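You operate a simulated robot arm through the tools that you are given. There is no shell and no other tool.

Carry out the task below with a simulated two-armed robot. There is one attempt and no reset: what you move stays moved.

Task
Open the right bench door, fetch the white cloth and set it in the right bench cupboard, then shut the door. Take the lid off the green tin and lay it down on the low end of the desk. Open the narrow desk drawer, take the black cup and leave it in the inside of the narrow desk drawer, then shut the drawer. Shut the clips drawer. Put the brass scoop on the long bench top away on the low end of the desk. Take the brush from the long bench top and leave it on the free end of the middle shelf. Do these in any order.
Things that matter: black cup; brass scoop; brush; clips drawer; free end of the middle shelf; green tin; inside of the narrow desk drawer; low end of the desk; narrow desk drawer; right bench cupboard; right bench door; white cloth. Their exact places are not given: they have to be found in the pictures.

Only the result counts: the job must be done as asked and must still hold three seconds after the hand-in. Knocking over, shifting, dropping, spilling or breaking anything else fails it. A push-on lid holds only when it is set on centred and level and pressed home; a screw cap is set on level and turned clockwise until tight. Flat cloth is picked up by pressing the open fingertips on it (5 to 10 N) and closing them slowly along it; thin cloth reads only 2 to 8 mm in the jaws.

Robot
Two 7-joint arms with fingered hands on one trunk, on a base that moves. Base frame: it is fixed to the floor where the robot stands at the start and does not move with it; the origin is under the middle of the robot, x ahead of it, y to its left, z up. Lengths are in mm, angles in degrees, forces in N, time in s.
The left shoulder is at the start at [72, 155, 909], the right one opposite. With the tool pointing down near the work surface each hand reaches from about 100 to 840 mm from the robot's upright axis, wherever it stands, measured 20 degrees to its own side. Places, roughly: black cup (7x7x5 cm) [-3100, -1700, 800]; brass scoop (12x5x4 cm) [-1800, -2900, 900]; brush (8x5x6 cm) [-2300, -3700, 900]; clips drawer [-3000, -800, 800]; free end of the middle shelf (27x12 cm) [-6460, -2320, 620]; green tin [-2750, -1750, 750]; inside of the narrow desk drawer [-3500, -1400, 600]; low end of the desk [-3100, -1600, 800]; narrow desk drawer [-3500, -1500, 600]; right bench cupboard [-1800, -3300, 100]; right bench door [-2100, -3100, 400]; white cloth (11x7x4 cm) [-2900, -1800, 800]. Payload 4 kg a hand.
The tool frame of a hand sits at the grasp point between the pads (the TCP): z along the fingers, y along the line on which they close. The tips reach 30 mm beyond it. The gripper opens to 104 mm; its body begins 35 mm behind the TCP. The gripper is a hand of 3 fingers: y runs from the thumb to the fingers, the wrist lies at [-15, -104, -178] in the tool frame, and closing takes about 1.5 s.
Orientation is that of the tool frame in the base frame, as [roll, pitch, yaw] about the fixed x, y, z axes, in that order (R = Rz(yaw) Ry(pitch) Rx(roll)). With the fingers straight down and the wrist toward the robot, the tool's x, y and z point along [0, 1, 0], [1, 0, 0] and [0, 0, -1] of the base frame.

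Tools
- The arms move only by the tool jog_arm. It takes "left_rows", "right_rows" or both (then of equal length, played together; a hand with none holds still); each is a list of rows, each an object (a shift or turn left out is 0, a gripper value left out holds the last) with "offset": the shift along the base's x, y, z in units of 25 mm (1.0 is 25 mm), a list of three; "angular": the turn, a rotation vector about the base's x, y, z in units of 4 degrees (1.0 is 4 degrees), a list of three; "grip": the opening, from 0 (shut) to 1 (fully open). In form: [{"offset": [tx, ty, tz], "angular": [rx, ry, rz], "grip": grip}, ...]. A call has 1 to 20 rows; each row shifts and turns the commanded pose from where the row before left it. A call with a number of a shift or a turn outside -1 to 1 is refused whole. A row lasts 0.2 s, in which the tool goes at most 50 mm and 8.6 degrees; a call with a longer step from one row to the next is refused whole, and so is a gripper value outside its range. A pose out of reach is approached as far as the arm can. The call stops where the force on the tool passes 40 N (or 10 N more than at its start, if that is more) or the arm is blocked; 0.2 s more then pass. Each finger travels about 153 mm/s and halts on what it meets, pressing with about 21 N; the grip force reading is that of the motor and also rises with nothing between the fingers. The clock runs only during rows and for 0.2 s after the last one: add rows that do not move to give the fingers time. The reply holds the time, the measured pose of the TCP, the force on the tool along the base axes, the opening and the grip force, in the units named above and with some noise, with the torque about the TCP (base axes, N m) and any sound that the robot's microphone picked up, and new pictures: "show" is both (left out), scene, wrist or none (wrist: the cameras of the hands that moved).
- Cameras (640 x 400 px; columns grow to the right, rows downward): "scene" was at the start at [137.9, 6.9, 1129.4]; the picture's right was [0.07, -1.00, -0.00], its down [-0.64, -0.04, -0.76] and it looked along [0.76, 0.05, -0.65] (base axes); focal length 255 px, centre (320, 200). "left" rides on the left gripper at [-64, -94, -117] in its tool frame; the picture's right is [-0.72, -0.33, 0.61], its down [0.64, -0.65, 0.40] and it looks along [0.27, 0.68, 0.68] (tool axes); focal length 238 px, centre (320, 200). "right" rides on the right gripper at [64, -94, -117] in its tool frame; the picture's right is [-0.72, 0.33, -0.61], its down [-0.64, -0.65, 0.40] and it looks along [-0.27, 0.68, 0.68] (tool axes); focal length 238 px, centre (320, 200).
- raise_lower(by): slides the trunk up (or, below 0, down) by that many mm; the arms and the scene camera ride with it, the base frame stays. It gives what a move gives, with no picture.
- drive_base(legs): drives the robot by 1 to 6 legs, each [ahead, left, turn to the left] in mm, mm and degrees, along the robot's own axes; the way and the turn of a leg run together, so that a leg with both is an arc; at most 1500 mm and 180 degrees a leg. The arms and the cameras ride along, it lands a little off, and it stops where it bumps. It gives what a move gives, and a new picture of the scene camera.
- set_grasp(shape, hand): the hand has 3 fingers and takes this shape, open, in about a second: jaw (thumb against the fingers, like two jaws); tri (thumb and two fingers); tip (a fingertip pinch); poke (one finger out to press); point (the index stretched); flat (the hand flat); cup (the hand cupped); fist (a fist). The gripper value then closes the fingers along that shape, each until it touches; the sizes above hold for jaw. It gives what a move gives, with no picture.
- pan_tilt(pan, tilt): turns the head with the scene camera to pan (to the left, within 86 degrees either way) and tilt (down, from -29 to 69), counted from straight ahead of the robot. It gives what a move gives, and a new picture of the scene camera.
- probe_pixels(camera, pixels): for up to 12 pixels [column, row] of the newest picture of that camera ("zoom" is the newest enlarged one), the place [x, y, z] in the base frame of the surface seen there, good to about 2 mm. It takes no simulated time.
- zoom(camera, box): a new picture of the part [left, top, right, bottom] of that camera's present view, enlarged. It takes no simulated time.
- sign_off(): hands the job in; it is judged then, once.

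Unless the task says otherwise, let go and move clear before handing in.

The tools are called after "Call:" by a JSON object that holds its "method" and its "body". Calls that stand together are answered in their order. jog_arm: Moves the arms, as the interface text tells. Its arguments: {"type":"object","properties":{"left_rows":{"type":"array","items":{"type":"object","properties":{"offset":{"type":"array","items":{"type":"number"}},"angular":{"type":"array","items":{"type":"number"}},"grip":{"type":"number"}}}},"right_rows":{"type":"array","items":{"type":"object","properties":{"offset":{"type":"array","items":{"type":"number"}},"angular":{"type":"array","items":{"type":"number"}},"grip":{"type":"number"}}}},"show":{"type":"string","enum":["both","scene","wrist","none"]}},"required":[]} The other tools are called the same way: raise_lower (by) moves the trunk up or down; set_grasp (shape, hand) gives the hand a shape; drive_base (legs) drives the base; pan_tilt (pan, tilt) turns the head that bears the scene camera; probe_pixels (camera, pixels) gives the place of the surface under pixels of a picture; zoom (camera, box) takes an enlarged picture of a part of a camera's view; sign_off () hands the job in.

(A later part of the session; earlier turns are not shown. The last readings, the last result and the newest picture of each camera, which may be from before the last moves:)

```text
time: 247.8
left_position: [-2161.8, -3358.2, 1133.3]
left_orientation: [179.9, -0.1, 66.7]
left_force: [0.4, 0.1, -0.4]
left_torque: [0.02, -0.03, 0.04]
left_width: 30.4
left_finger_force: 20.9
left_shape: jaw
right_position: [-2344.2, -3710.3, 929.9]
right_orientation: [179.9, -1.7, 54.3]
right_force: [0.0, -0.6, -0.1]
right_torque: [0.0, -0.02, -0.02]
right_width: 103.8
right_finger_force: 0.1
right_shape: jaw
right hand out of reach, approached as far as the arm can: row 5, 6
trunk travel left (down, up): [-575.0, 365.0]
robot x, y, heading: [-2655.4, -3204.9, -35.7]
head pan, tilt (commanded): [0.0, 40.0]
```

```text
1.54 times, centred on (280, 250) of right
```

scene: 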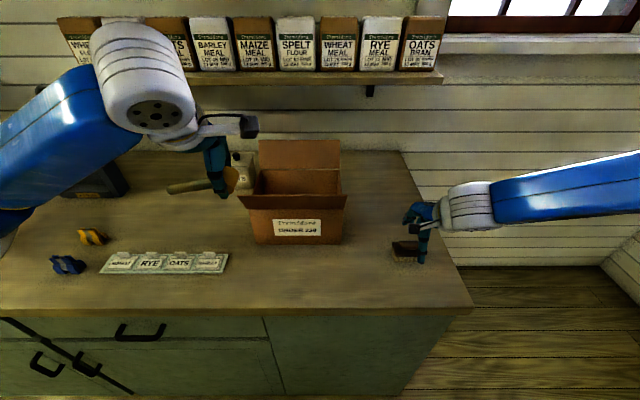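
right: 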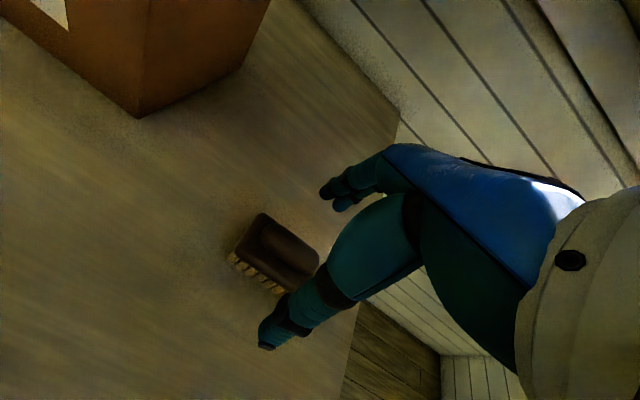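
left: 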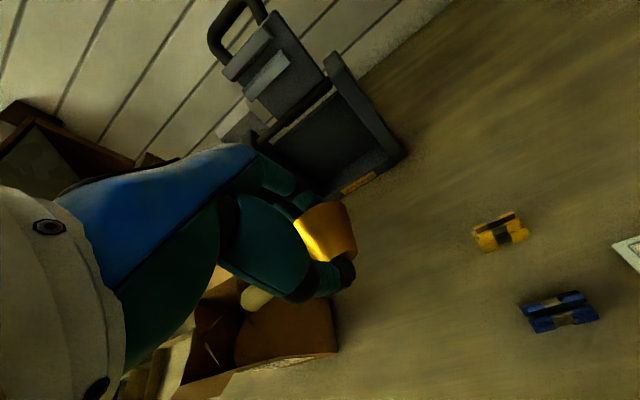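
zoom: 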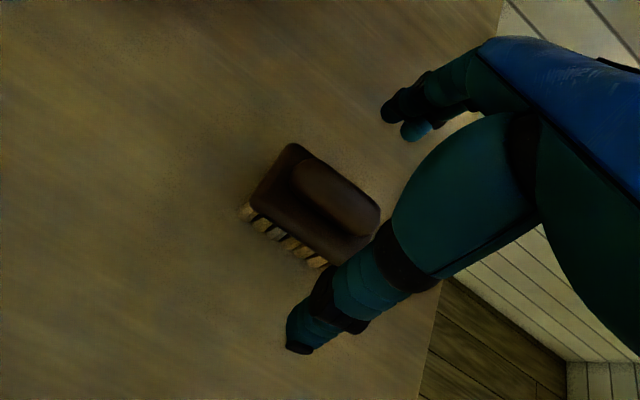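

Again near a wrist limit; the brush should be more to the left relative to my right shoulder. I'll raise the hand slightly, drive the base 140 mm right, and bring the hand back over the brush.

Call:
{"method": "jog_arm", "body": {"right_rows": [{"offset": [-0.5, 0.35, 0.7]}, {"offset": [-0.5, 0.35, 0.7]}], "show": "none"}}

Call:
{"method": "drive_base", "body": {"legs": [[-40, -150, 0]]}}

```text
time: 248.4
left_position: [-2163.6, -3357.9, 1134.3]
left_orientation: [179.8, -0.1, 66.9]
left_force: [-0.9, 0.3, -1.5]
left_torque: [-0.02, 0.03, 0.0]
left_width: 30.6
left_finger_force: 21.3
left_shape: jaw
right_position: [-2370.6, -3693.2, 964.3]
right_orientation: [179.9, -1.6, 54.2]
right_force: [0.8, -0.8, 0.3]
right_torque: [-0.01, -0.02, 0.03]
right_width: 104.2
right_finger_force: 0.1
right_shape: jaw
trunk travel left (down, up): [-575.0, 365.0]
robot x, y, heading: [-2660.9, -3206.4, -35.5]
head pan, tilt (commanded): [0.0, 40.0]
```

```text
time: 249.8
left_position: [-2272.2, -3447.6, 1132.0]
left_orientation: [-179.9, 0.5, 66.7]
left_force: [0.9, -0.4, -1.5]
left_torque: [-0.03, 0.06, 0.0]
left_width: 30.5
left_finger_force: 20.7
left_shape: jaw
right_position: [-2482.8, -3784.0, 964.9]
right_orientation: [-179.9, -1.0, 54.0]
right_force: [0.8, 0.2, 0.3]
right_torque: [-0.03, 0.01, -0.01]
right_width: 103.7
right_finger_force: 0.0
right_shape: jaw
trunk travel left (down, up): [-575.0, 365.0]
robot x, y, heading: [-2780.5, -3303.7, -35.9]
head pan, tilt (commanded): [0.0, 40.0]
```

scene: 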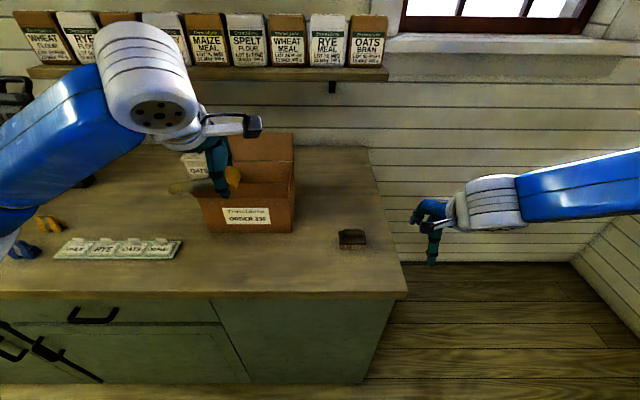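

Now the brush is nearly straight ahead of me. Moving the right hand left over the brush.

Call:
{"method": "jog_arm", "body": {"right_rows": [{"offset": [0.862, 0.429, 0]}, {"offset": [0.862, 0.429, 0]}, {"offset": [0.862, 0.429, 0]}, {"offset": [0.862, 0.429, 0]}, {"offset": [0.862, 0.429, 0]}, {"offset": [0.862, 0.429, 0]}, {"offset": [0.862, 0.429, 0]}, {"offset": [0, 0, -1]}, {"offset": [0, 0, -1]}]}}

Call:
{"method": "zoom", "body": {"camera": "right", "box": [160, 120, 400, 380]}}

```text
time: 251.8
left_position: [-2283.8, -3458.4, 1134.3]
left_orientation: [179.8, -0.3, 66.7]
left_force: [0.0, -1.1, -1.0]
left_torque: [0.0, 0.0, 0.02]
left_width: 30.4
left_finger_force: 20.7
left_shape: jaw
right_position: [-2447.0, -3753.9, 972.9]
right_orientation: [179.7, -2.1, 54.2]
right_force: [-0.4, 0.3, 0.0]
right_torque: [0.04, -0.01, -0.01]
right_width: 103.9
right_finger_force: 0.0
right_shape: jaw
right hand out of reach, approached as far as the arm can: row 3, 4, 5, 6, 7, 8, 9
trunk travel left (down, up): [-575.0, 365.0]
robot x, y, heading: [-2773.8, -3301.0, -35.7]
head pan, tilt (commanded): [0.0, 40.0]
```

scene: 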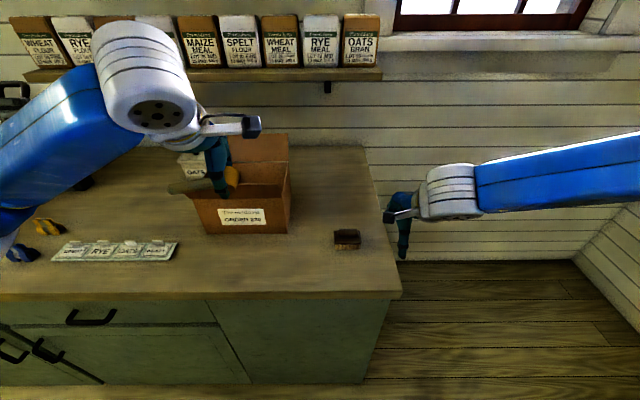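
right: 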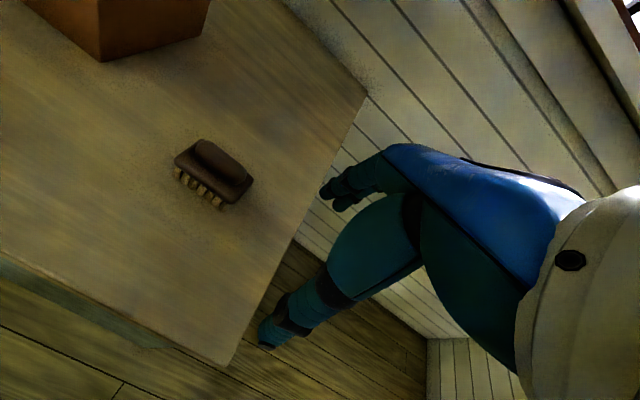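

```text
1.54 times, centred on (280, 250) of right
```

zoom: 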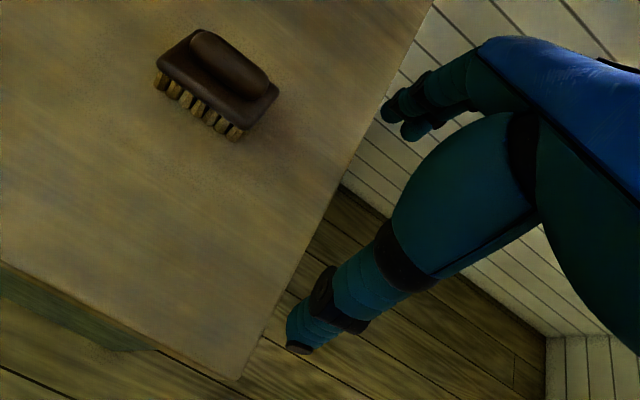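

The same limit again with this orientation. The brush is only ~78 mm long, so I'll turn the hand to close along its length (y to the right), which suits the arm.

Call:
{"method": "jog_arm", "body": {"right_rows": [{"angular": [0, 0, -1]}, {"angular": [0, 0, -1]}, {"angular": [0, 0, -1]}, {"angular": [0, 0, -1]}, {"angular": [0, 0, -1]}, {"angular": [0, 0, -1]}, {"angular": [0, 0, -1]}, {"angular": [0, 0, -1]}, {"angular": [0, 0, -1]}, {"angular": [0, 0, -1]}, {"angular": [0, 0, -1]}, {"angular": [0, 0, -1]}, {"angular": [0, 0, -1]}, {"angular": [0, 0, -1]}, {"angular": [0, 0, -1]}, {"angular": [0, 0, -1]}, {"angular": [0, 0, -1]}, {"angular": [0, 0, -1]}, {"angular": [0, 0, -1]}, {"angular": [0, 0, -1]}], "show": "none"}}

Call:
{"method": "jog_arm", "body": {"right_rows": [{"offset": [0.862, 0.4, 0], "angular": [0, 0, -0.6]}, {"offset": [0.862, 0.4, 0], "angular": [0, 0, -0.6]}, {"offset": [0.862, 0.4, 0], "angular": [0, 0, -0.6]}, {"offset": [0.862, 0.4, 0], "angular": [0, 0, -0.6]}, {"offset": [0.862, 0.4, 0]}]}}

```text
time: 256.0
left_position: [-2282.0, -3455.9, 1133.2]
left_orientation: [179.8, -0.1, 66.6]
left_force: [-0.2, -0.6, -0.1]
left_torque: [-0.01, -0.01, 0.02]
left_width: 30.4
left_finger_force: 21.0
left_shape: jaw
right_position: [-2550.5, -3792.5, 1023.5]
right_orientation: [179.8, -1.8, -25.8]
right_force: [0.7, -0.3, -0.5]
right_torque: [0.01, 0.02, -0.01]
right_width: 103.8
right_finger_force: 0.1
right_shape: jaw
right hand out of reach, approached as far as the arm can: row 1, 2, 3, 4, 5, 6, 7, 8, 9, 10, 11, 12, 13, 14, 15, 16, 17, 18, 19, 20
trunk travel left (down, up): [-575.0, 365.0]
robot x, y, heading: [-2777.9, -3304.3, -35.6]
head pan, tilt (commanded): [0.0, 40.0]
```

```text
time: 257.2
left_position: [-2281.9, -3455.4, 1134.3]
left_orientation: [179.7, -0.1, 66.5]
left_force: [0.1, 0.1, -0.7]
left_torque: [-0.01, 0.02, 0.02]
left_width: 30.4
left_finger_force: 20.6
left_shape: jaw
right_position: [-2555.1, -3786.6, 1061.4]
right_orientation: [179.8, -1.9, -35.4]
right_force: [0.4, -0.5, 0.0]
right_torque: [0.01, 0.03, -0.02]
right_width: 103.6
right_finger_force: 0.1
right_shape: jaw
right hand out of reach, approached as far as the arm can: row 1, 2, 3, 4, 5
trunk travel left (down, up): [-575.0, 365.0]
robot x, y, heading: [-2773.8, -3305.5, -35.8]
head pan, tilt (commanded): [0.0, 40.0]
```

scene: 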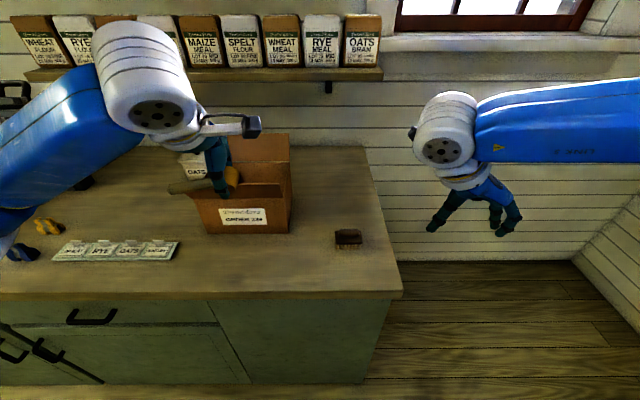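
right: 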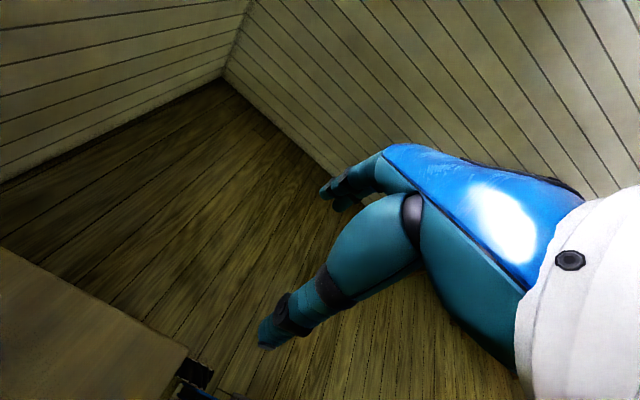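

The right arm's elbow has drifted high, which limits it. I'll straighten the arm downward in the free space beside the bench end to drop the elbow, then come back.

Call:
{"method": "jog_arm", "body": {"right_rows": [{"offset": [0, 0, -1]}, {"offset": [0, 0, -1]}, {"offset": [0, 0, -1]}, {"offset": [0, 0, -1]}, {"offset": [0, 0, -1]}, {"offset": [0, 0, -1]}, {"offset": [0, 0, -1]}, {"offset": [0, 0, -1]}, {"offset": [0, 0, -1]}, {"offset": [0, 0, -1]}, {"offset": [0, 0, -1]}, {"offset": [0, 0, -1]}, {"offset": [0, 0, -1]}, {"offset": [0, 0, -1]}, {"offset": [0, 0, -1]}, {"offset": [0, 0, -1]}]}}

```text
time: 260.6
left_position: [-2281.9, -3456.6, 1134.6]
left_orientation: [179.7, -0.1, 66.6]
left_force: [0.6, 0.6, -1.1]
left_torque: [0.01, -0.02, 0.01]
left_width: 30.4
left_finger_force: 20.7
left_shape: jaw
right_position: [-2712.9, -3843.0, 842.9]
right_orientation: [179.8, -1.6, -35.6]
right_force: [-0.4, 0.6, -0.6]
right_torque: [0.03, 0.0, 0.0]
right_width: 103.8
right_finger_force: 0.1
right_shape: jaw
right hand out of reach, approached as far as the arm can: row 1, 2, 3, 4, 5, 6, 7, 8, 9, 10, 11, 12, 13, 14, 15, 16
trunk travel left (down, up): [-575.0, 365.0]
robot x, y, heading: [-2778.1, -3305.1, -36.0]
head pan, tilt (commanded): [0.0, 40.0]
```

scene: 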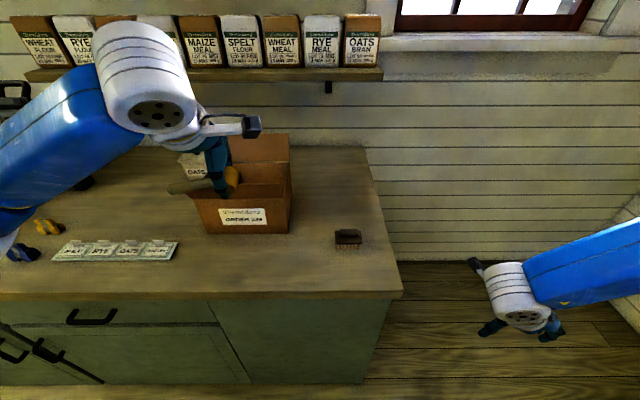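
right: 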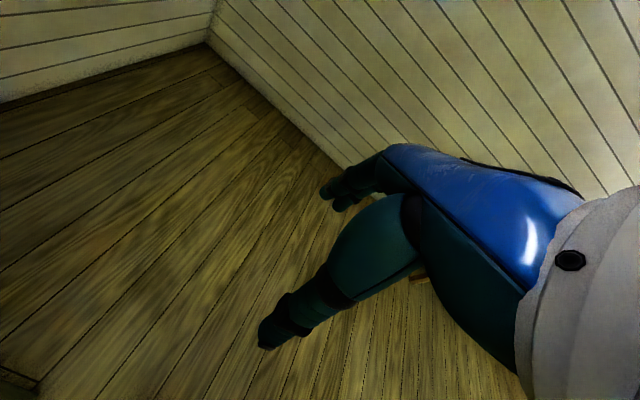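

Looking at the right arm's actual posture.

Call:
{"method": "pan_tilt", "body": {"pan": -60, "tilt": 35}}

```text
time: 261.9
left_position: [-2281.8, -3456.1, 1133.5]
left_orientation: [179.8, -0.2, 66.5]
left_force: [0.1, -0.3, -0.7]
left_torque: [0.02, -0.01, 0.02]
left_width: 30.0
left_finger_force: 21.6
left_shape: jaw
right_position: [-2712.5, -3842.7, 841.9]
right_orientation: [179.9, -1.7, -35.5]
right_force: [-0.3, -0.2, 0.2]
right_torque: [0.02, -0.01, 0.03]
right_width: 103.7
right_finger_force: 0.0
right_shape: jaw
trunk travel left (down, up): [-575.0, 365.0]
robot x, y, heading: [-2778.5, -3303.7, -35.7]
head pan, tilt (commanded): [-60.0, 35.0]
```

scene: 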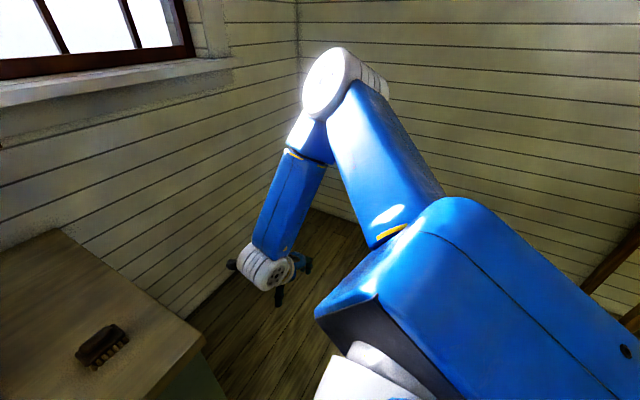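

Call:
{"method": "probe_pixels", "body": {"camera": "scene", "pixels": [[335, 80], [330, 105], [300, 145], [280, 200], [262, 265], [390, 235], [440, 220], [390, 150]]}}

```text
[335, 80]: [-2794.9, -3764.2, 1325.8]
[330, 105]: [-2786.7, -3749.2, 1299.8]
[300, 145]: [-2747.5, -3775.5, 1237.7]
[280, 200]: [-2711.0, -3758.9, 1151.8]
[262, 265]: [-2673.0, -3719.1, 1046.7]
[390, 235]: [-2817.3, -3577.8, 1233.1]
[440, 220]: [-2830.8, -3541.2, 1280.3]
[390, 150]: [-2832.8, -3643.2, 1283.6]
```

The right elbow is flipped up (z≈1290). I'll try twisting the hand (fingers toward the left) to swing the elbow down.

Call:
{"method": "jog_arm", "body": {"right_rows": [{"angular": [0.98, -0.7, 0]}, {"angular": [0.98, -0.7, 0]}, {"angular": [0.98, -0.7, 0]}, {"angular": [0.98, -0.7, 0]}, {"angular": [0.98, -0.7, 0]}, {"angular": [0.98, -0.7, 0]}, {"angular": [0.98, -0.7, 0]}, {"angular": [0.98, -0.7, 0]}, {"angular": [0.98, -0.7, 0]}, {"angular": [0.98, -0.7, 0]}, {"angular": [0.98, -0.7, 0]}, {"angular": [0.98, -0.7, 0]}, {"angular": [0.98, -0.7, 0]}, {"angular": [0.98, -0.7, 0]}], "show": "scene"}}

```text
time: 264.9
left_position: [-2281.1, -3457.7, 1132.3]
left_orientation: [179.9, -0.2, 66.6]
left_force: [0.7, 0.3, -1.0]
left_torque: [0.0, -0.02, 0.01]
left_width: 30.2
left_finger_force: 20.7
left_shape: jaw
right_position: [-2713.5, -3845.9, 840.4]
right_orientation: [-112.8, -0.7, -37.3]
right_force: [-0.2, -0.3, -0.8]
right_torque: [0.04, 0.0, 0.03]
right_width: 104.1
right_finger_force: 0.0
right_shape: jaw
trunk travel left (down, up): [-575.0, 365.0]
robot x, y, heading: [-2773.8, -3307.0, -35.8]
head pan, tilt (commanded): [-60.0, 35.0]
```

scene: 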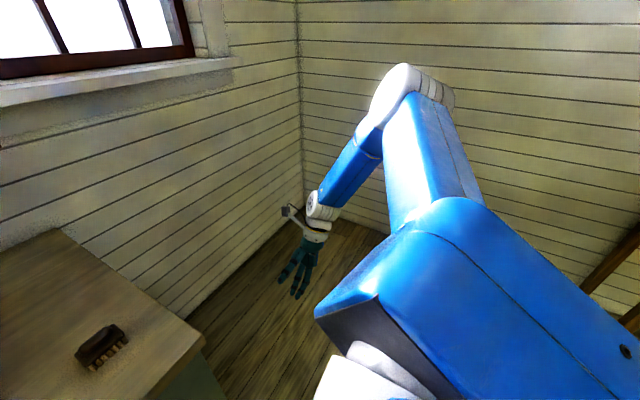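

That moved freely. Now I'll lower the hand far down to straighten the arm so the elbow drops.

Call:
{"method": "jog_arm", "body": {"right_rows": [{"offset": [0, 0, -1]}, {"offset": [0, 0, -1]}, {"offset": [0, 0, -1]}, {"offset": [0, 0, -1]}, {"offset": [0, 0, -1]}, {"offset": [0, 0, -1]}, {"offset": [0, 0, -1]}, {"offset": [0, 0, -1]}, {"offset": [0, 0, -1]}, {"offset": [0, 0, -1]}, {"offset": [0, 0, -1]}, {"offset": [0, 0, -1]}], "show": "scene"}}

```text
time: 267.5
left_position: [-2282.7, -3455.6, 1134.5]
left_orientation: [179.8, -0.2, 66.5]
left_force: [-0.3, 0.9, 0.1]
left_torque: [0.0, -0.03, -0.03]
left_width: 30.7
left_finger_force: 21.5
left_shape: jaw
right_position: [-2720.1, -3847.5, 833.3]
right_orientation: [-112.8, -0.7, -37.2]
right_force: [0.6, -0.3, -0.1]
right_torque: [0.01, 0.0, 0.0]
right_width: 103.8
right_finger_force: 0.1
right_shape: jaw
right hand out of reach, approached as far as the arm can: row 1, 2, 3, 4, 5, 6, 7, 8, 9, 10, 11, 12
trunk travel left (down, up): [-575.0, 365.0]
robot x, y, heading: [-2776.6, -3303.2, -35.7]
head pan, tilt (commanded): [-60.0, 35.0]
```

scene: 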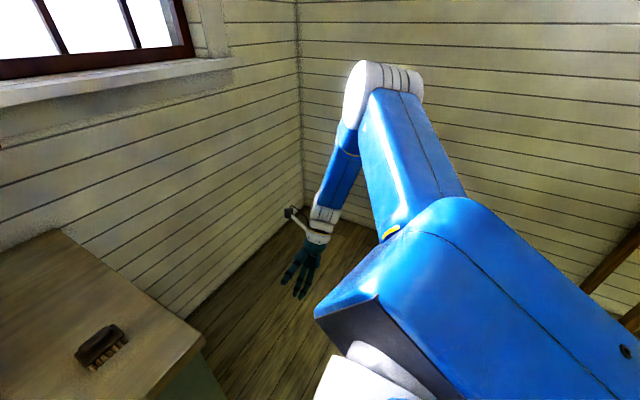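

Call:
{"method": "jog_arm", "body": {"right_rows": [{"offset": [0.55, 0.8, 0]}, {"offset": [0.55, 0.8, 0]}, {"offset": [0.55, 0.8, 0]}, {"offset": [0.55, 0.8, 0]}, {"offset": [0.55, 0.8, 0]}, {"offset": [0.55, 0.8, 0]}], "show": "scene"}}

```text
time: 268.9
left_position: [-2280.9, -3454.9, 1133.5]
left_orientation: [179.8, -0.1, 66.6]
left_force: [-0.7, -0.5, -0.7]
left_torque: [-0.02, 0.06, 0.0]
left_width: 30.4
left_finger_force: 20.9
left_shape: jaw
right_position: [-2637.2, -3728.2, 830.5]
right_orientation: [-112.8, -0.6, -37.2]
right_force: [-1.0, 0.4, 0.0]
right_torque: [0.0, -0.01, -0.02]
right_width: 104.0
right_finger_force: 0.0
right_shape: jaw
trunk travel left (down, up): [-575.0, 365.0]
robot x, y, heading: [-2774.1, -3301.2, -35.6]
head pan, tilt (commanded): [-60.0, 35.0]
```

scene: 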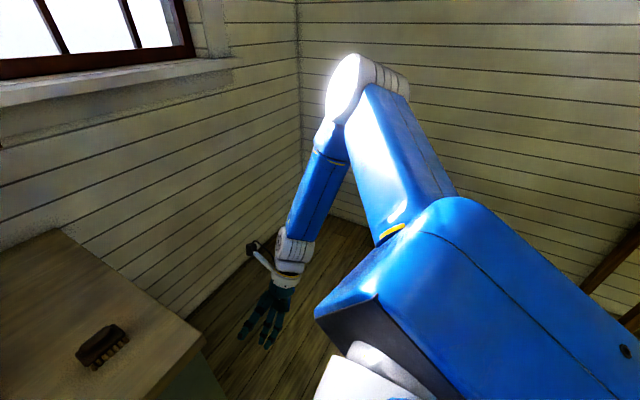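

Call:
{"method": "jog_arm", "body": {"right_rows": [{"offset": [0, 0, -1]}, {"offset": [0, 0, -1]}, {"offset": [0, 0, -1]}, {"offset": [0, 0, -1]}, {"offset": [0, 0, -1]}, {"offset": [0, 0, -1]}, {"offset": [0, 0, -1]}, {"offset": [0, 0, -1]}], "show": "scene"}}

```text
time: 270.7
left_position: [-2282.5, -3455.7, 1136.0]
left_orientation: [179.8, -0.2, 66.7]
left_force: [0.5, 0.1, -0.7]
left_torque: [0.02, -0.01, -0.01]
left_width: 30.4
left_finger_force: 20.8
left_shape: jaw
right_position: [-2671.1, -3731.8, 816.4]
right_orientation: [-112.8, -0.7, -37.2]
right_force: [0.2, 0.4, 0.2]
right_torque: [0.0, 0.03, -0.04]
right_width: 103.6
right_finger_force: 0.0
right_shape: jaw
right hand out of reach, approached as far as the arm can: row 1, 2, 3, 4, 5, 6, 7, 8
trunk travel left (down, up): [-575.0, 365.0]
robot x, y, heading: [-2777.3, -3306.4, -35.7]
head pan, tilt (commanded): [-60.0, 35.0]
```

scene: 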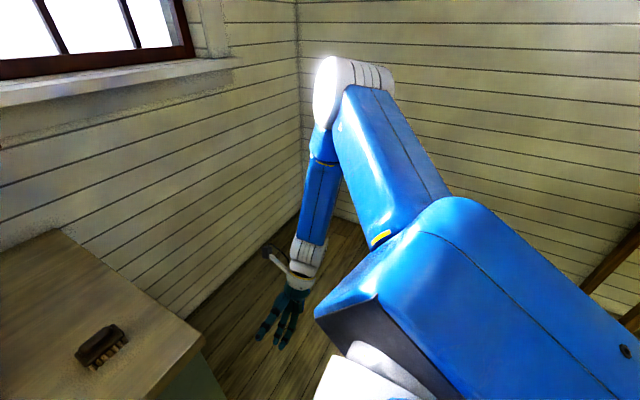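

Call:
{"method": "jog_arm", "body": {"right_rows": [{"offset": [0.2, -0.1, 0.3], "angular": [0.98, -0.7, 0]}, {"offset": [0.2, -0.1, 0.3], "angular": [0.98, -0.7, 0]}, {"angular": [0.98, -0.7, 0]}, {"angular": [0.98, -0.7, 0]}, {"angular": [0.98, -0.7, 0]}, {"angular": [0.98, -0.7, 0]}, {"angular": [0.98, -0.7, 0]}, {"angular": [0.98, -0.7, 0]}, {"angular": [0.98, -0.7, 0]}, {"angular": [0.98, -0.7, 0]}, {"angular": [0.98, -0.7, 0]}, {"angular": [0.98, -0.7, 0]}], "show": "scene"}}

```text
time: 273.3
left_position: [-2280.8, -3460.5, 1133.4]
left_orientation: [-180.0, -0.3, 66.6]
left_force: [-0.3, -0.4, -0.5]
left_torque: [0.0, 0.0, 0.01]
left_width: 30.1
left_finger_force: 20.7
left_shape: jaw
right_position: [-2674.3, -3722.8, 932.0]
right_orientation: [-54.9, 1.2, -36.9]
right_force: [0.0, 0.6, 0.0]
right_torque: [-0.02, 0.01, 0.03]
right_width: 104.1
right_finger_force: 0.0
right_shape: jaw
right hand out of reach, approached as far as the arm can: row 2, 3, 4, 5, 6, 7, 8, 9, 10, 11
trunk travel left (down, up): [-575.0, 365.0]
robot x, y, heading: [-2776.3, -3303.0, -35.8]
head pan, tilt (commanded): [-60.0, 35.0]
```

scene: 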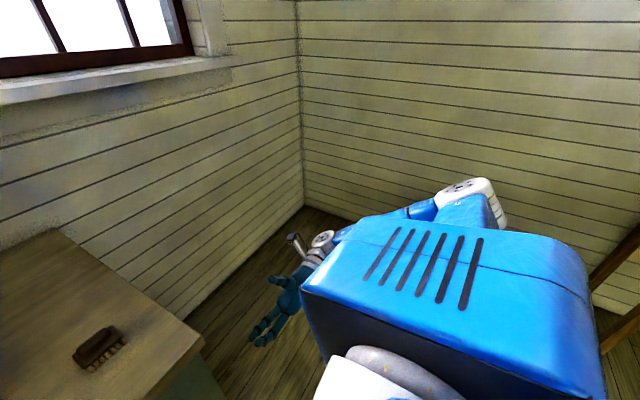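

The elbow has now swung down. Turning the hand back to fingers-down while easing it forward.

Call:
{"method": "jog_arm", "body": {"right_rows": [{"offset": [0.15, -0.108, 0], "angular": [-0.98, 0.7, 0]}, {"offset": [0.15, -0.108, 0], "angular": [-0.98, 0.7, 0]}, {"offset": [0.15, -0.108, 0], "angular": [-0.98, 0.7, 0]}, {"offset": [0.15, -0.108, 0], "angular": [-0.98, 0.7, 0]}, {"offset": [0.15, -0.108, 0], "angular": [-0.98, 0.7, 0]}, {"offset": [0.15, -0.108, 0], "angular": [-0.98, 0.7, 0]}, {"offset": [0.15, -0.108, 0], "angular": [-0.98, 0.7, 0]}, {"offset": [0.15, -0.108, 0], "angular": [-0.98, 0.7, 0]}, {"offset": [0.15, -0.108, 0], "angular": [-0.98, 0.7, 0]}, {"offset": [0.15, -0.108, 0], "angular": [-0.98, 0.7, 0]}, {"offset": [0.15, -0.108, 0], "angular": [-0.98, 0.7, 0]}, {"offset": [0.15, -0.108, 0], "angular": [-0.98, 0.7, 0]}, {"offset": [0.15, -0.108, 0], "angular": [-0.98, 0.7, 0]}], "show": "scene"}}

```text
time: 276.1
left_position: [-2281.2, -3456.1, 1133.7]
left_orientation: [179.8, -0.2, 66.6]
left_force: [0.3, 0.0, -1.7]
left_torque: [-0.01, 0.0, 0.01]
left_width: 30.4
left_finger_force: 20.9
left_shape: jaw
right_position: [-2626.1, -3752.2, 935.2]
right_orientation: [-117.6, -0.8, -37.2]
right_force: [0.2, 0.4, 0.6]
right_torque: [0.0, 0.0, 0.01]
right_width: 103.9
right_finger_force: 0.1
right_shape: jaw
trunk travel left (down, up): [-575.0, 365.0]
robot x, y, heading: [-2775.7, -3308.3, -35.7]
head pan, tilt (commanded): [-60.0, 35.0]
```

scene: 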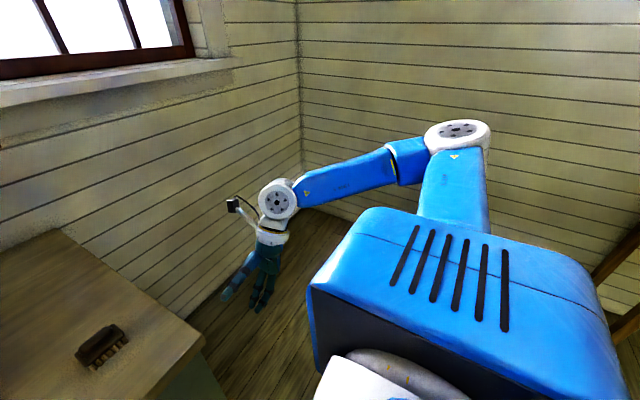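

The elbow stays level now — the good posture. Finishing the rotation to fingers-down.

Call:
{"method": "jog_arm", "body": {"right_rows": [{"offset": [0.1, -0.07, 0], "angular": [-0.98, 0.7, 0]}, {"offset": [0.1, -0.07, 0], "angular": [-0.98, 0.7, 0]}, {"offset": [0.1, -0.07, 0], "angular": [-0.98, 0.7, 0]}, {"offset": [0.1, -0.07, 0], "angular": [-0.98, 0.7, 0]}, {"offset": [0.1, -0.07, 0], "angular": [-0.98, 0.7, 0]}, {"offset": [0.1, -0.07, 0], "angular": [-0.98, 0.7, 0]}, {"offset": [0.1, -0.07, 0], "angular": [-0.98, 0.7, 0]}, {"offset": [0.1, -0.07, 0], "angular": [-0.98, 0.7, 0]}, {"offset": [0.1, -0.07, 0], "angular": [-0.98, 0.7, 0]}, {"offset": [0.1, -0.07, 0], "angular": [-0.98, 0.7, 0]}, {"offset": [0.1, -0.07, 0], "angular": [-0.98, 0.7, 0]}, {"offset": [0.1, -0.07, 0], "angular": [-0.98, 0.7, 0]}, {"offset": [0.1, -0.07, 0], "angular": [-0.9, 0.6, 0]}], "show": "scene"}}

```text
time: 278.9
left_position: [-2281.3, -3455.0, 1134.6]
left_orientation: [179.7, -0.1, 66.5]
left_force: [-0.6, 0.7, -0.8]
left_torque: [0.05, -0.02, 0.01]
left_width: 30.3
left_finger_force: 20.9
left_shape: jaw
right_position: [-2592.2, -3774.7, 935.0]
right_orientation: [-179.9, -1.8, -35.6]
right_force: [0.4, -0.6, 0.4]
right_torque: [-0.02, -0.01, 0.03]
right_width: 104.0
right_finger_force: 0.1
right_shape: jaw
trunk travel left (down, up): [-575.0, 365.0]
robot x, y, heading: [-2775.4, -3303.9, -35.6]
head pan, tilt (commanded): [-60.0, 35.0]
```

scene: 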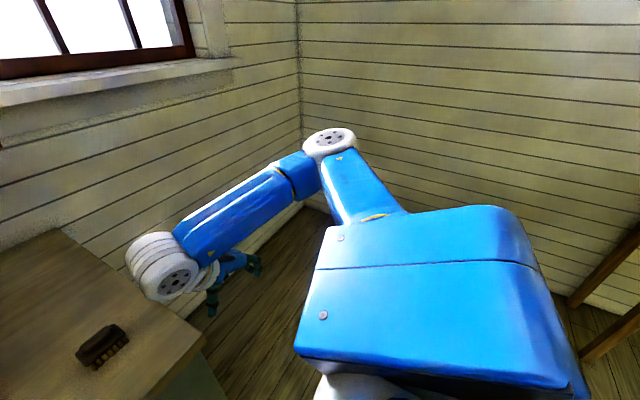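

Right arm is back in a healthy posture. I'll yaw the hand to the standard orientation (closing fore-aft) and then go to the brush.

Call:
{"method": "jog_arm", "body": {"right_rows": [{"angular": [0, 0, 1]}, {"angular": [0, 0, 1]}, {"angular": [0, 0, 1]}, {"angular": [0, 0, 1]}, {"angular": [0, 0, 1]}, {"angular": [0, 0, 1]}, {"angular": [0, 0, 1]}, {"angular": [0, 0, 1]}, {"angular": [0, 0, 1]}, {"angular": [0, 0, 1]}, {"angular": [0, 0, 1]}, {"angular": [0, 0, 1]}, {"angular": [0, 0, 1]}, {"angular": [0, 0, 1]}, {"angular": [0, 0, 1]}, {"angular": [0, 0, 1]}, {"angular": [0, 0, 1]}, {"angular": [0, 0, 1]}, {"angular": [0, 0, 1]}, {"angular": [0, 0, 1]}], "show": "none"}}

Call:
{"method": "jog_arm", "body": {"right_rows": [{"offset": [0.4, 0.6, 0.1], "angular": [0, 0, 0.6]}, {"offset": [0.4, 0.6, 0.1], "angular": [0, 0, 0.6]}, {"offset": [0.4, 0.6, 0.1], "angular": [0, 0, 0.6]}, {"offset": [0.4, 0.6, 0.1], "angular": [0, 0, 0.5]}, {"offset": [0.4, 0.6, 0.1]}, {"offset": [0.4, 0.6, 0.1]}], "show": "scene"}}

```text
time: 283.1
left_position: [-2283.6, -3456.5, 1134.1]
left_orientation: [179.8, -0.1, 66.5]
left_force: [-0.8, -0.9, -0.3]
left_torque: [0.01, 0.01, 0.03]
left_width: 30.2
left_finger_force: 20.8
left_shape: jaw
right_position: [-2593.7, -3776.3, 935.6]
right_orientation: [-179.8, -1.9, 44.7]
right_force: [0.1, 0.7, 0.3]
right_torque: [-0.02, 0.03, -0.02]
right_width: 104.1
right_finger_force: 0.0
right_shape: jaw
right hand out of reach, approached as far as the arm can: row 16
trunk travel left (down, up): [-575.0, 365.0]
robot x, y, heading: [-2777.7, -3299.9, -35.6]
head pan, tilt (commanded): [-60.0, 35.0]
```

```text
time: 284.5
left_position: [-2281.2, -3455.8, 1132.9]
left_orientation: [179.8, -0.1, 66.6]
left_force: [-0.4, 0.1, -0.7]
left_torque: [0.0, -0.01, -0.01]
left_width: 30.4
left_finger_force: 20.9
left_shape: jaw
right_position: [-2524.5, -3691.9, 946.7]
right_orientation: [-179.5, -1.9, 53.7]
right_force: [-0.4, 0.6, -0.2]
right_torque: [-0.01, 0.01, 0.03]
right_width: 103.9
right_finger_force: 0.0
right_shape: jaw
right hand out of reach, approached as far as the arm can: row 2, 5
trunk travel left (down, up): [-575.0, 365.0]
robot x, y, heading: [-2777.0, -3303.7, -35.6]
head pan, tilt (commanded): [-60.0, 35.0]
```

scene: 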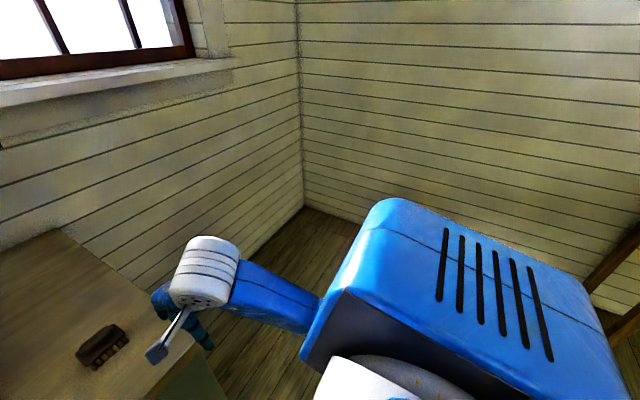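

Elbow is low like at the start. Moving over the brush.

Call:
{"method": "jog_arm", "body": {"right_rows": [{"offset": [0.967, -0.075, 0.1]}, {"offset": [0.967, -0.075, 0.1]}, {"offset": [0.967, -0.075, 0]}, {"offset": [0.967, -0.075, 0]}, {"offset": [0.967, -0.075, 0]}, {"offset": [0.967, -0.075, 0]}, {"offset": [0.967, -0.075, 0]}, {"offset": [0.967, -0.075, 0]}], "show": "wrist"}}

Call:
{"method": "pan_tilt", "body": {"pan": -10, "tilt": 40}}

```text
time: 286.3
left_position: [-2280.6, -3454.7, 1134.6]
left_orientation: [179.8, -0.1, 66.5]
left_force: [0.3, 0.2, -0.8]
left_torque: [0.0, 0.03, 0.02]
left_width: 30.2
left_finger_force: 21.2
left_shape: jaw
right_position: [-2331.0, -3708.9, 954.1]
right_orientation: [-179.6, -1.7, 53.6]
right_force: [0.7, 0.1, -0.7]
right_torque: [-0.04, 0.0, -0.03]
right_width: 104.0
right_finger_force: 0.0
right_shape: jaw
trunk travel left (down, up): [-575.0, 365.0]
robot x, y, heading: [-2777.7, -3299.4, -35.6]
head pan, tilt (commanded): [-60.0, 35.0]
```

right: 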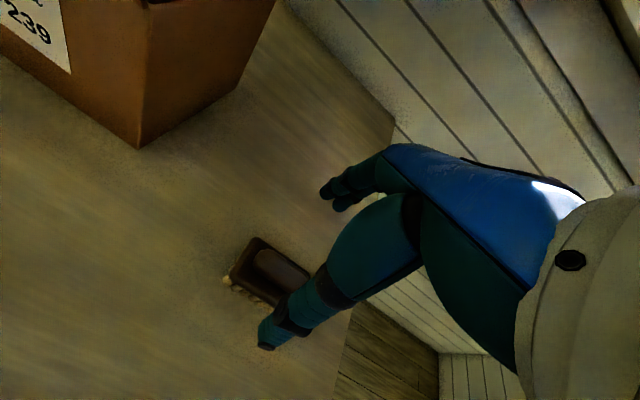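

```text
time: 287.5
left_position: [-2281.4, -3454.8, 1134.0]
left_orientation: [179.9, -0.1, 66.6]
left_force: [0.0, 0.2, -0.3]
left_torque: [0.03, 0.08, 0.06]
left_width: 30.2
left_finger_force: 21.3
left_shape: jaw
right_position: [-2331.9, -3709.1, 952.7]
right_orientation: [-179.6, -1.9, 53.7]
right_force: [0.8, 0.6, -0.2]
right_torque: [0.01, 0.0, 0.01]
right_width: 104.1
right_finger_force: 0.0
right_shape: jaw
trunk travel left (down, up): [-575.0, 365.0]
robot x, y, heading: [-2776.0, -3301.8, -35.4]
head pan, tilt (commanded): [-10.0, 40.0]
```

scene: 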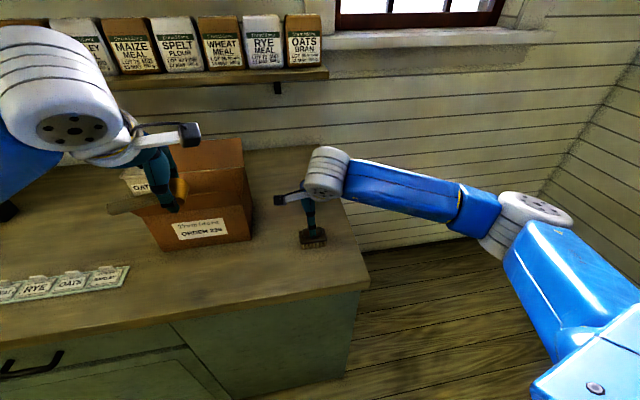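

Reached with no limit. Checking brush alignment from the wrist camera.

Call:
{"method": "zoom", "body": {"camera": "right", "box": [200, 200, 360, 360]}}

Call:
{"method": "probe_pixels", "body": {"camera": "right", "pixels": [[257, 240], [232, 275], [305, 272], [270, 258], [285, 265], [265, 300], [250, 262], [295, 285]]}}

```text
2.50 times, centred on (280, 280) of right
```

zoom: 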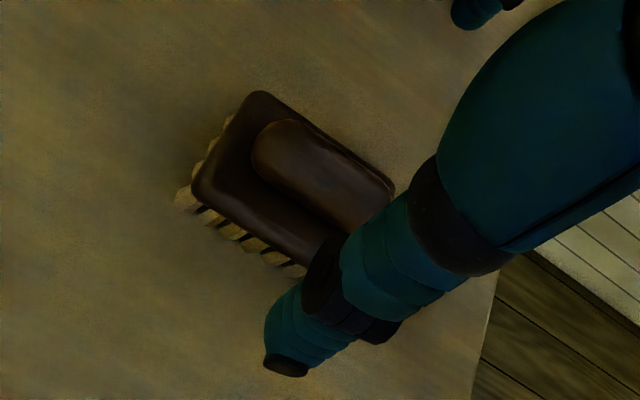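

```text
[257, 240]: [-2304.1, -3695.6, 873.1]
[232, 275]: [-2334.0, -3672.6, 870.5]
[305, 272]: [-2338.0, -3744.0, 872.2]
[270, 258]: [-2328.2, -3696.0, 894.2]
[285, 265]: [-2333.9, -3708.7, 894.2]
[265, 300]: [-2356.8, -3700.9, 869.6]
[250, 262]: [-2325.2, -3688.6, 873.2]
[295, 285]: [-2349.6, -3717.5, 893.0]
```

Block spans s 224–262, t 4345–4407, top 872. Fine-tuning and lowering to z≈877 around the block.

Call:
{"method": "jog_arm", "body": {"right_rows": [{"offset": [-0.2, 0, -1]}, {"offset": [0, 0, -1]}, {"offset": [0, 0, -0.8]}, {"offset": [0, 0, -0.2]}, {}], "show": "wrist"}}

```text
time: 288.7
left_position: [-2281.3, -3454.7, 1135.4]
left_orientation: [179.8, -0.1, 66.6]
left_force: [0.0, 0.1, -0.7]
left_torque: [0.0, -0.01, -0.01]
left_width: 30.4
left_finger_force: 21.2
left_shape: jaw
right_position: [-2335.9, -3709.2, 878.1]
right_orientation: [-179.7, -1.9, 53.7]
right_force: [-0.7, 0.3, -0.1]
right_torque: [0.0, 0.0, 0.03]
right_width: 104.1
right_finger_force: 0.2
right_shape: jaw
trunk travel left (down, up): [-575.0, 365.0]
robot x, y, heading: [-2775.4, -3301.7, -35.8]
head pan, tilt (commanded): [-10.0, 40.0]
```

right: 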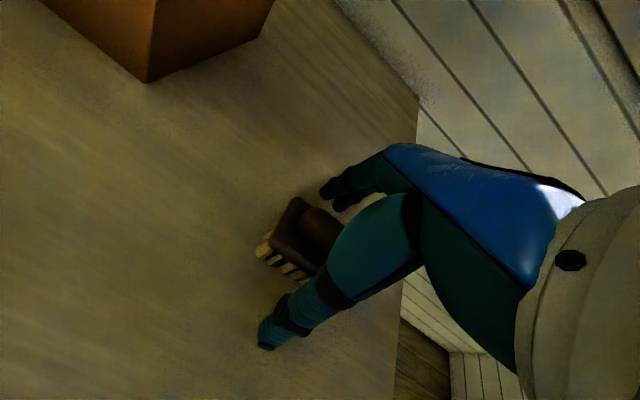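

The brush is between thumb and fingers. Closing slowly.

Call:
{"method": "jog_arm", "body": {"right_rows": [{"grip": 0.85}, {"grip": 0.7}, {"grip": 0.6}, {"grip": 0.5}, {"grip": 0.42}, {"grip": 0.35}, {"grip": 0.28}, {"grip": 0.2}, {"grip": 0.1}, {"grip": 0}, {}, {}], "show": "wrist"}}

```text
time: 291.3
left_position: [-2282.8, -3455.5, 1134.5]
left_orientation: [179.9, -0.1, 66.5]
left_force: [0.3, 0.1, -1.2]
left_torque: [-0.01, -0.06, 0.01]
left_width: 30.4
left_finger_force: 21.1
left_shape: jaw
right_position: [-2336.8, -3708.3, 878.8]
right_orientation: [-179.7, -1.9, 53.7]
right_force: [0.3, 0.3, -0.1]
right_torque: [0.02, 0.01, 0.02]
right_width: 38.5
right_finger_force: 20.5
right_shape: jaw
trunk travel left (down, up): [-575.0, 365.0]
robot x, y, heading: [-2774.6, -3302.8, -35.8]
head pan, tilt (commanded): [-10.0, 40.0]
```

right: 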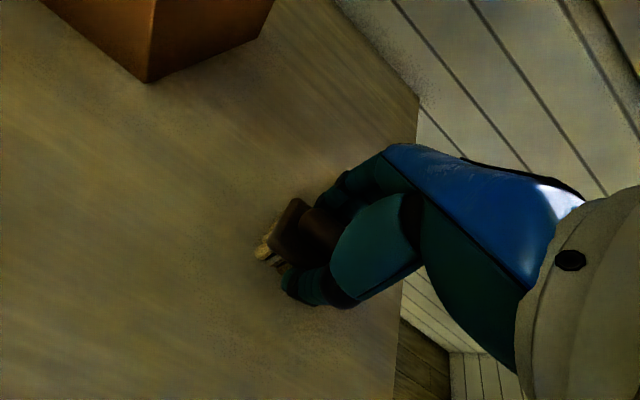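

Gripped at 38.5 mm, 20 N. Lifting slowly and checking.

Call:
{"method": "jog_arm", "body": {"right_rows": [{"offset": [0, 0, 0.2]}, {"offset": [0, 0, 0.3]}, {"offset": [0, 0, 0.5]}, {"offset": [0, 0, 0.7]}, {"offset": [0, 0, 0.8]}, {"offset": [0, 0, 0.8]}]}}

```text
time: 292.7
left_position: [-2281.8, -3455.9, 1134.7]
left_orientation: [179.8, -0.1, 66.6]
left_force: [0.4, 0.5, -0.7]
left_torque: [0.0, -0.03, -0.01]
left_width: 30.3
left_finger_force: 20.5
left_shape: jaw
right_position: [-2333.8, -3707.7, 959.5]
right_orientation: [-179.7, -1.9, 53.7]
right_force: [-0.5, 0.2, -1.1]
right_torque: [0.01, 0.0, 0.0]
right_width: 38.7
right_finger_force: 21.1
right_shape: jaw
trunk travel left (down, up): [-575.0, 365.0]
robot x, y, heading: [-2775.8, -3302.2, -35.7]
head pan, tilt (commanded): [-10.0, 40.0]
```

scene: 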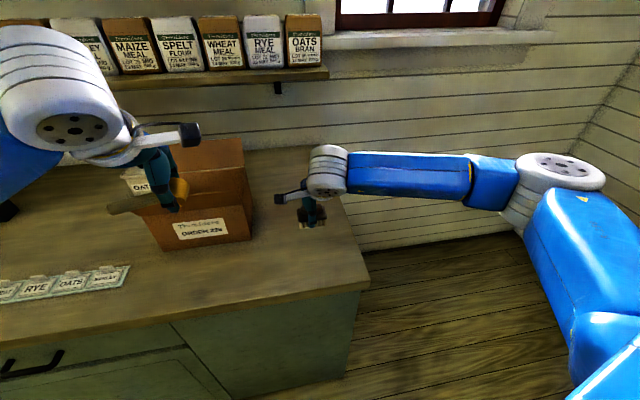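
right: 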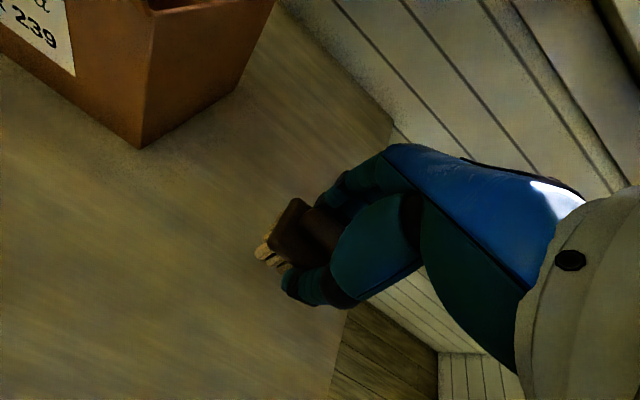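

Both scoop and brush are held. Retracting the right hand, backing away from the bench and turning left to view the desk's drawer side.

Call:
{"method": "jog_arm", "body": {"right_rows": [{"offset": [-0.9, 0.64, 0]}, {"offset": [-0.9, 0.64, 0]}, {"offset": [-0.9, 0.64, 0]}, {"offset": [-0.9, 0.64, 0]}, {"offset": [-0.9, 0.64, 0]}], "show": "none"}}

Call:
{"method": "drive_base", "body": {"legs": [[-380, 0, 0], [0, 0, 90]]}}

Call:
{"method": "pan_tilt", "body": {"pan": 20, "tilt": 30}}

```text
time: 293.9
left_position: [-2282.6, -3455.7, 1135.7]
left_orientation: [179.8, 0.0, 66.5]
left_force: [0.4, -0.3, -1.1]
left_torque: [-0.01, 0.03, -0.02]
left_width: 30.2
left_finger_force: 21.3
left_shape: jaw
right_position: [-2447.7, -3626.6, 959.8]
right_orientation: [-179.8, -2.0, 53.7]
right_force: [-0.2, 0.3, 0.4]
right_torque: [-0.02, 0.01, 0.01]
right_width: 38.6
right_finger_force: 20.4
right_shape: jaw
trunk travel left (down, up): [-575.0, 365.0]
robot x, y, heading: [-2774.4, -3301.9, -35.5]
head pan, tilt (commanded): [-10.0, 40.0]
```

```text
time: 300.1
left_position: [-2926.2, -2585.2, 1134.5]
left_orientation: [179.8, -0.1, 155.6]
left_force: [-0.1, -0.1, -1.2]
left_torque: [0.0, 0.01, 0.05]
left_width: 30.2
left_finger_force: 20.4
left_shape: jaw
right_position: [-2757.1, -2755.4, 959.0]
right_orientation: [-179.6, -1.8, 142.7]
right_force: [0.6, 1.0, -0.5]
right_torque: [-0.01, 0.0, 0.02]
right_width: 38.1
right_finger_force: 21.0
right_shape: jaw
trunk travel left (down, up): [-575.0, 365.0]
robot x, y, heading: [-3087.4, -3075.4, 53.4]
head pan, tilt (commanded): [-10.0, 40.0]
```

scene: 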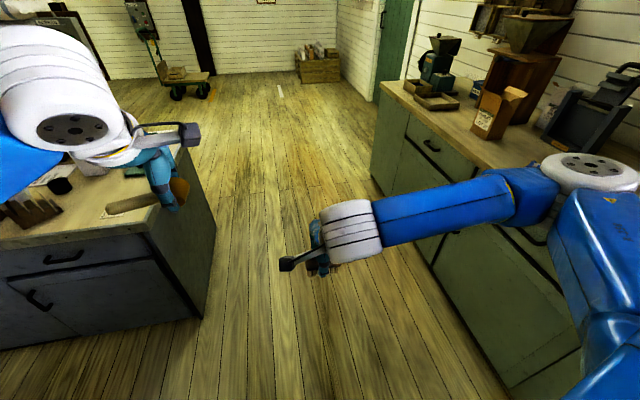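

```text
time: 301.1
left_position: [-2927.6, -2587.3, 1135.7]
left_orientation: [179.7, -0.1, 155.6]
left_force: [-0.8, -0.3, -0.5]
left_torque: [0.02, 0.03, 0.02]
left_width: 30.2
left_finger_force: 21.5
left_shape: jaw
right_position: [-2757.6, -2757.2, 961.4]
right_orientation: [-179.7, -1.9, 142.7]
right_force: [0.2, -0.3, -0.8]
right_torque: [0.04, 0.0, -0.01]
right_width: 38.1
right_finger_force: 20.6
right_shape: jaw
trunk travel left (down, up): [-575.0, 365.0]
robot x, y, heading: [-3082.9, -3074.6, 53.3]
head pan, tilt (commanded): [20.0, 30.0]
```

scene: 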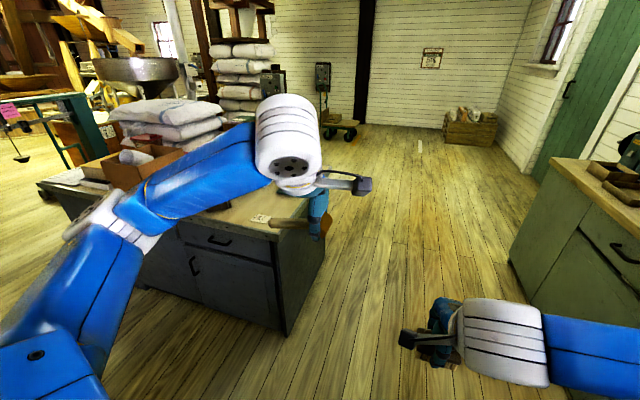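

I see the desk's drawer side (handles at (220,240), (193,265)). Sliding left along it to face it.

Call:
{"method": "drive_base", "body": {"legs": [[150, 500, 1.3]]}}

```text
time: 304.2
left_position: [-3274.0, -2163.5, 1135.9]
left_orientation: [179.7, -0.2, 157.6]
left_force: [0.0, -0.2, -0.9]
left_torque: [0.04, 0.01, 0.01]
left_width: 30.3
left_finger_force: 20.7
left_shape: jaw
right_position: [-3099.1, -2325.8, 960.1]
right_orientation: [-179.8, -2.0, 144.6]
right_force: [0.3, -0.4, -0.4]
right_torque: [-0.01, 0.03, -0.03]
right_width: 38.2
right_finger_force: 21.2
right_shape: jaw
trunk travel left (down, up): [-575.0, 365.0]
robot x, y, heading: [-3419.8, -2657.0, 55.4]
head pan, tilt (commanded): [20.0, 30.0]
```

scene: 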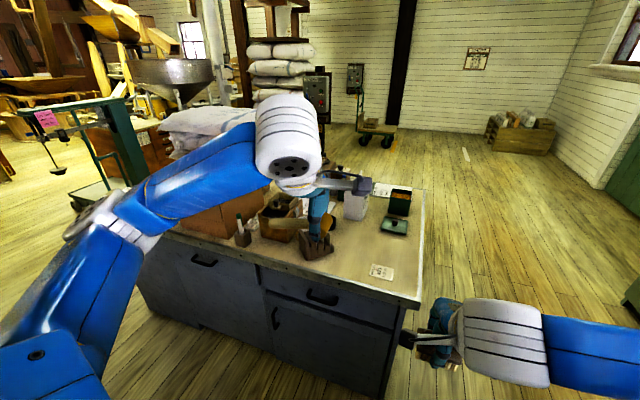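

Desk drawers visible: handles at (322,297) and (204,262). Moving a bit further left to face that side squarely.

Call:
{"method": "drive_base", "body": {"legs": [[0, 430, -0.8]]}}

Call:
{"method": "pan_tilt", "body": {"pan": 0, "tilt": 45}}

```text
time: 306.8
left_position: [-3617.5, -1923.1, 1136.6]
left_orientation: [179.6, -0.3, 157.0]
left_force: [0.4, -0.4, -0.3]
left_torque: [-0.01, 0.0, -0.02]
left_width: 30.0
left_finger_force: 20.6
left_shape: jaw
right_position: [-3445.0, -2086.6, 960.9]
right_orientation: [-179.9, -2.2, 144.1]
right_force: [-0.1, 0.4, -0.8]
right_torque: [0.0, 0.03, -0.01]
right_width: 38.4
right_finger_force: 21.2
right_shape: jaw
trunk travel left (down, up): [-575.0, 365.0]
robot x, y, heading: [-3769.2, -2412.1, 54.9]
head pan, tilt (commanded): [20.0, 30.0]
```

scene: 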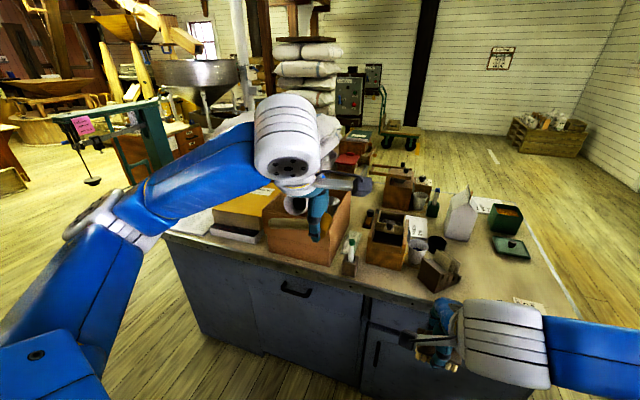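

```text
time: 307.6
left_position: [-3621.9, -1922.3, 1137.7]
left_orientation: [179.5, 0.0, 156.9]
left_force: [0.8, -0.3, -0.9]
left_torque: [0.0, -0.01, -0.02]
left_width: 30.2
left_finger_force: 21.2
left_shape: jaw
right_position: [-3448.0, -2085.4, 961.6]
right_orientation: [180.0, -1.9, 144.1]
right_force: [0.1, -0.2, -0.9]
right_torque: [-0.01, 0.02, -0.06]
right_width: 38.3
right_finger_force: 21.7
right_shape: jaw
trunk travel left (down, up): [-575.0, 365.0]
robot x, y, heading: [-3770.1, -2411.7, 54.6]
head pan, tilt (commanded): [0.0, 45.0]
```

scene: 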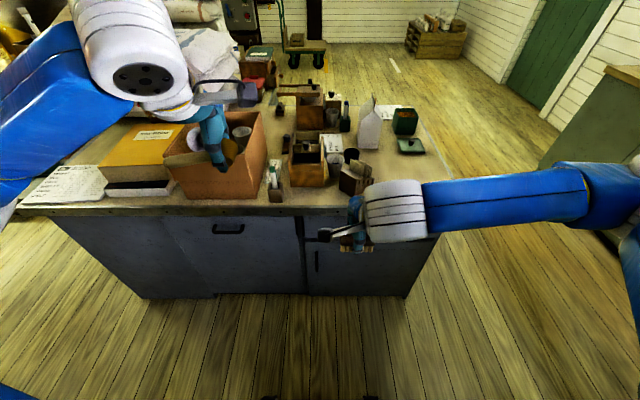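

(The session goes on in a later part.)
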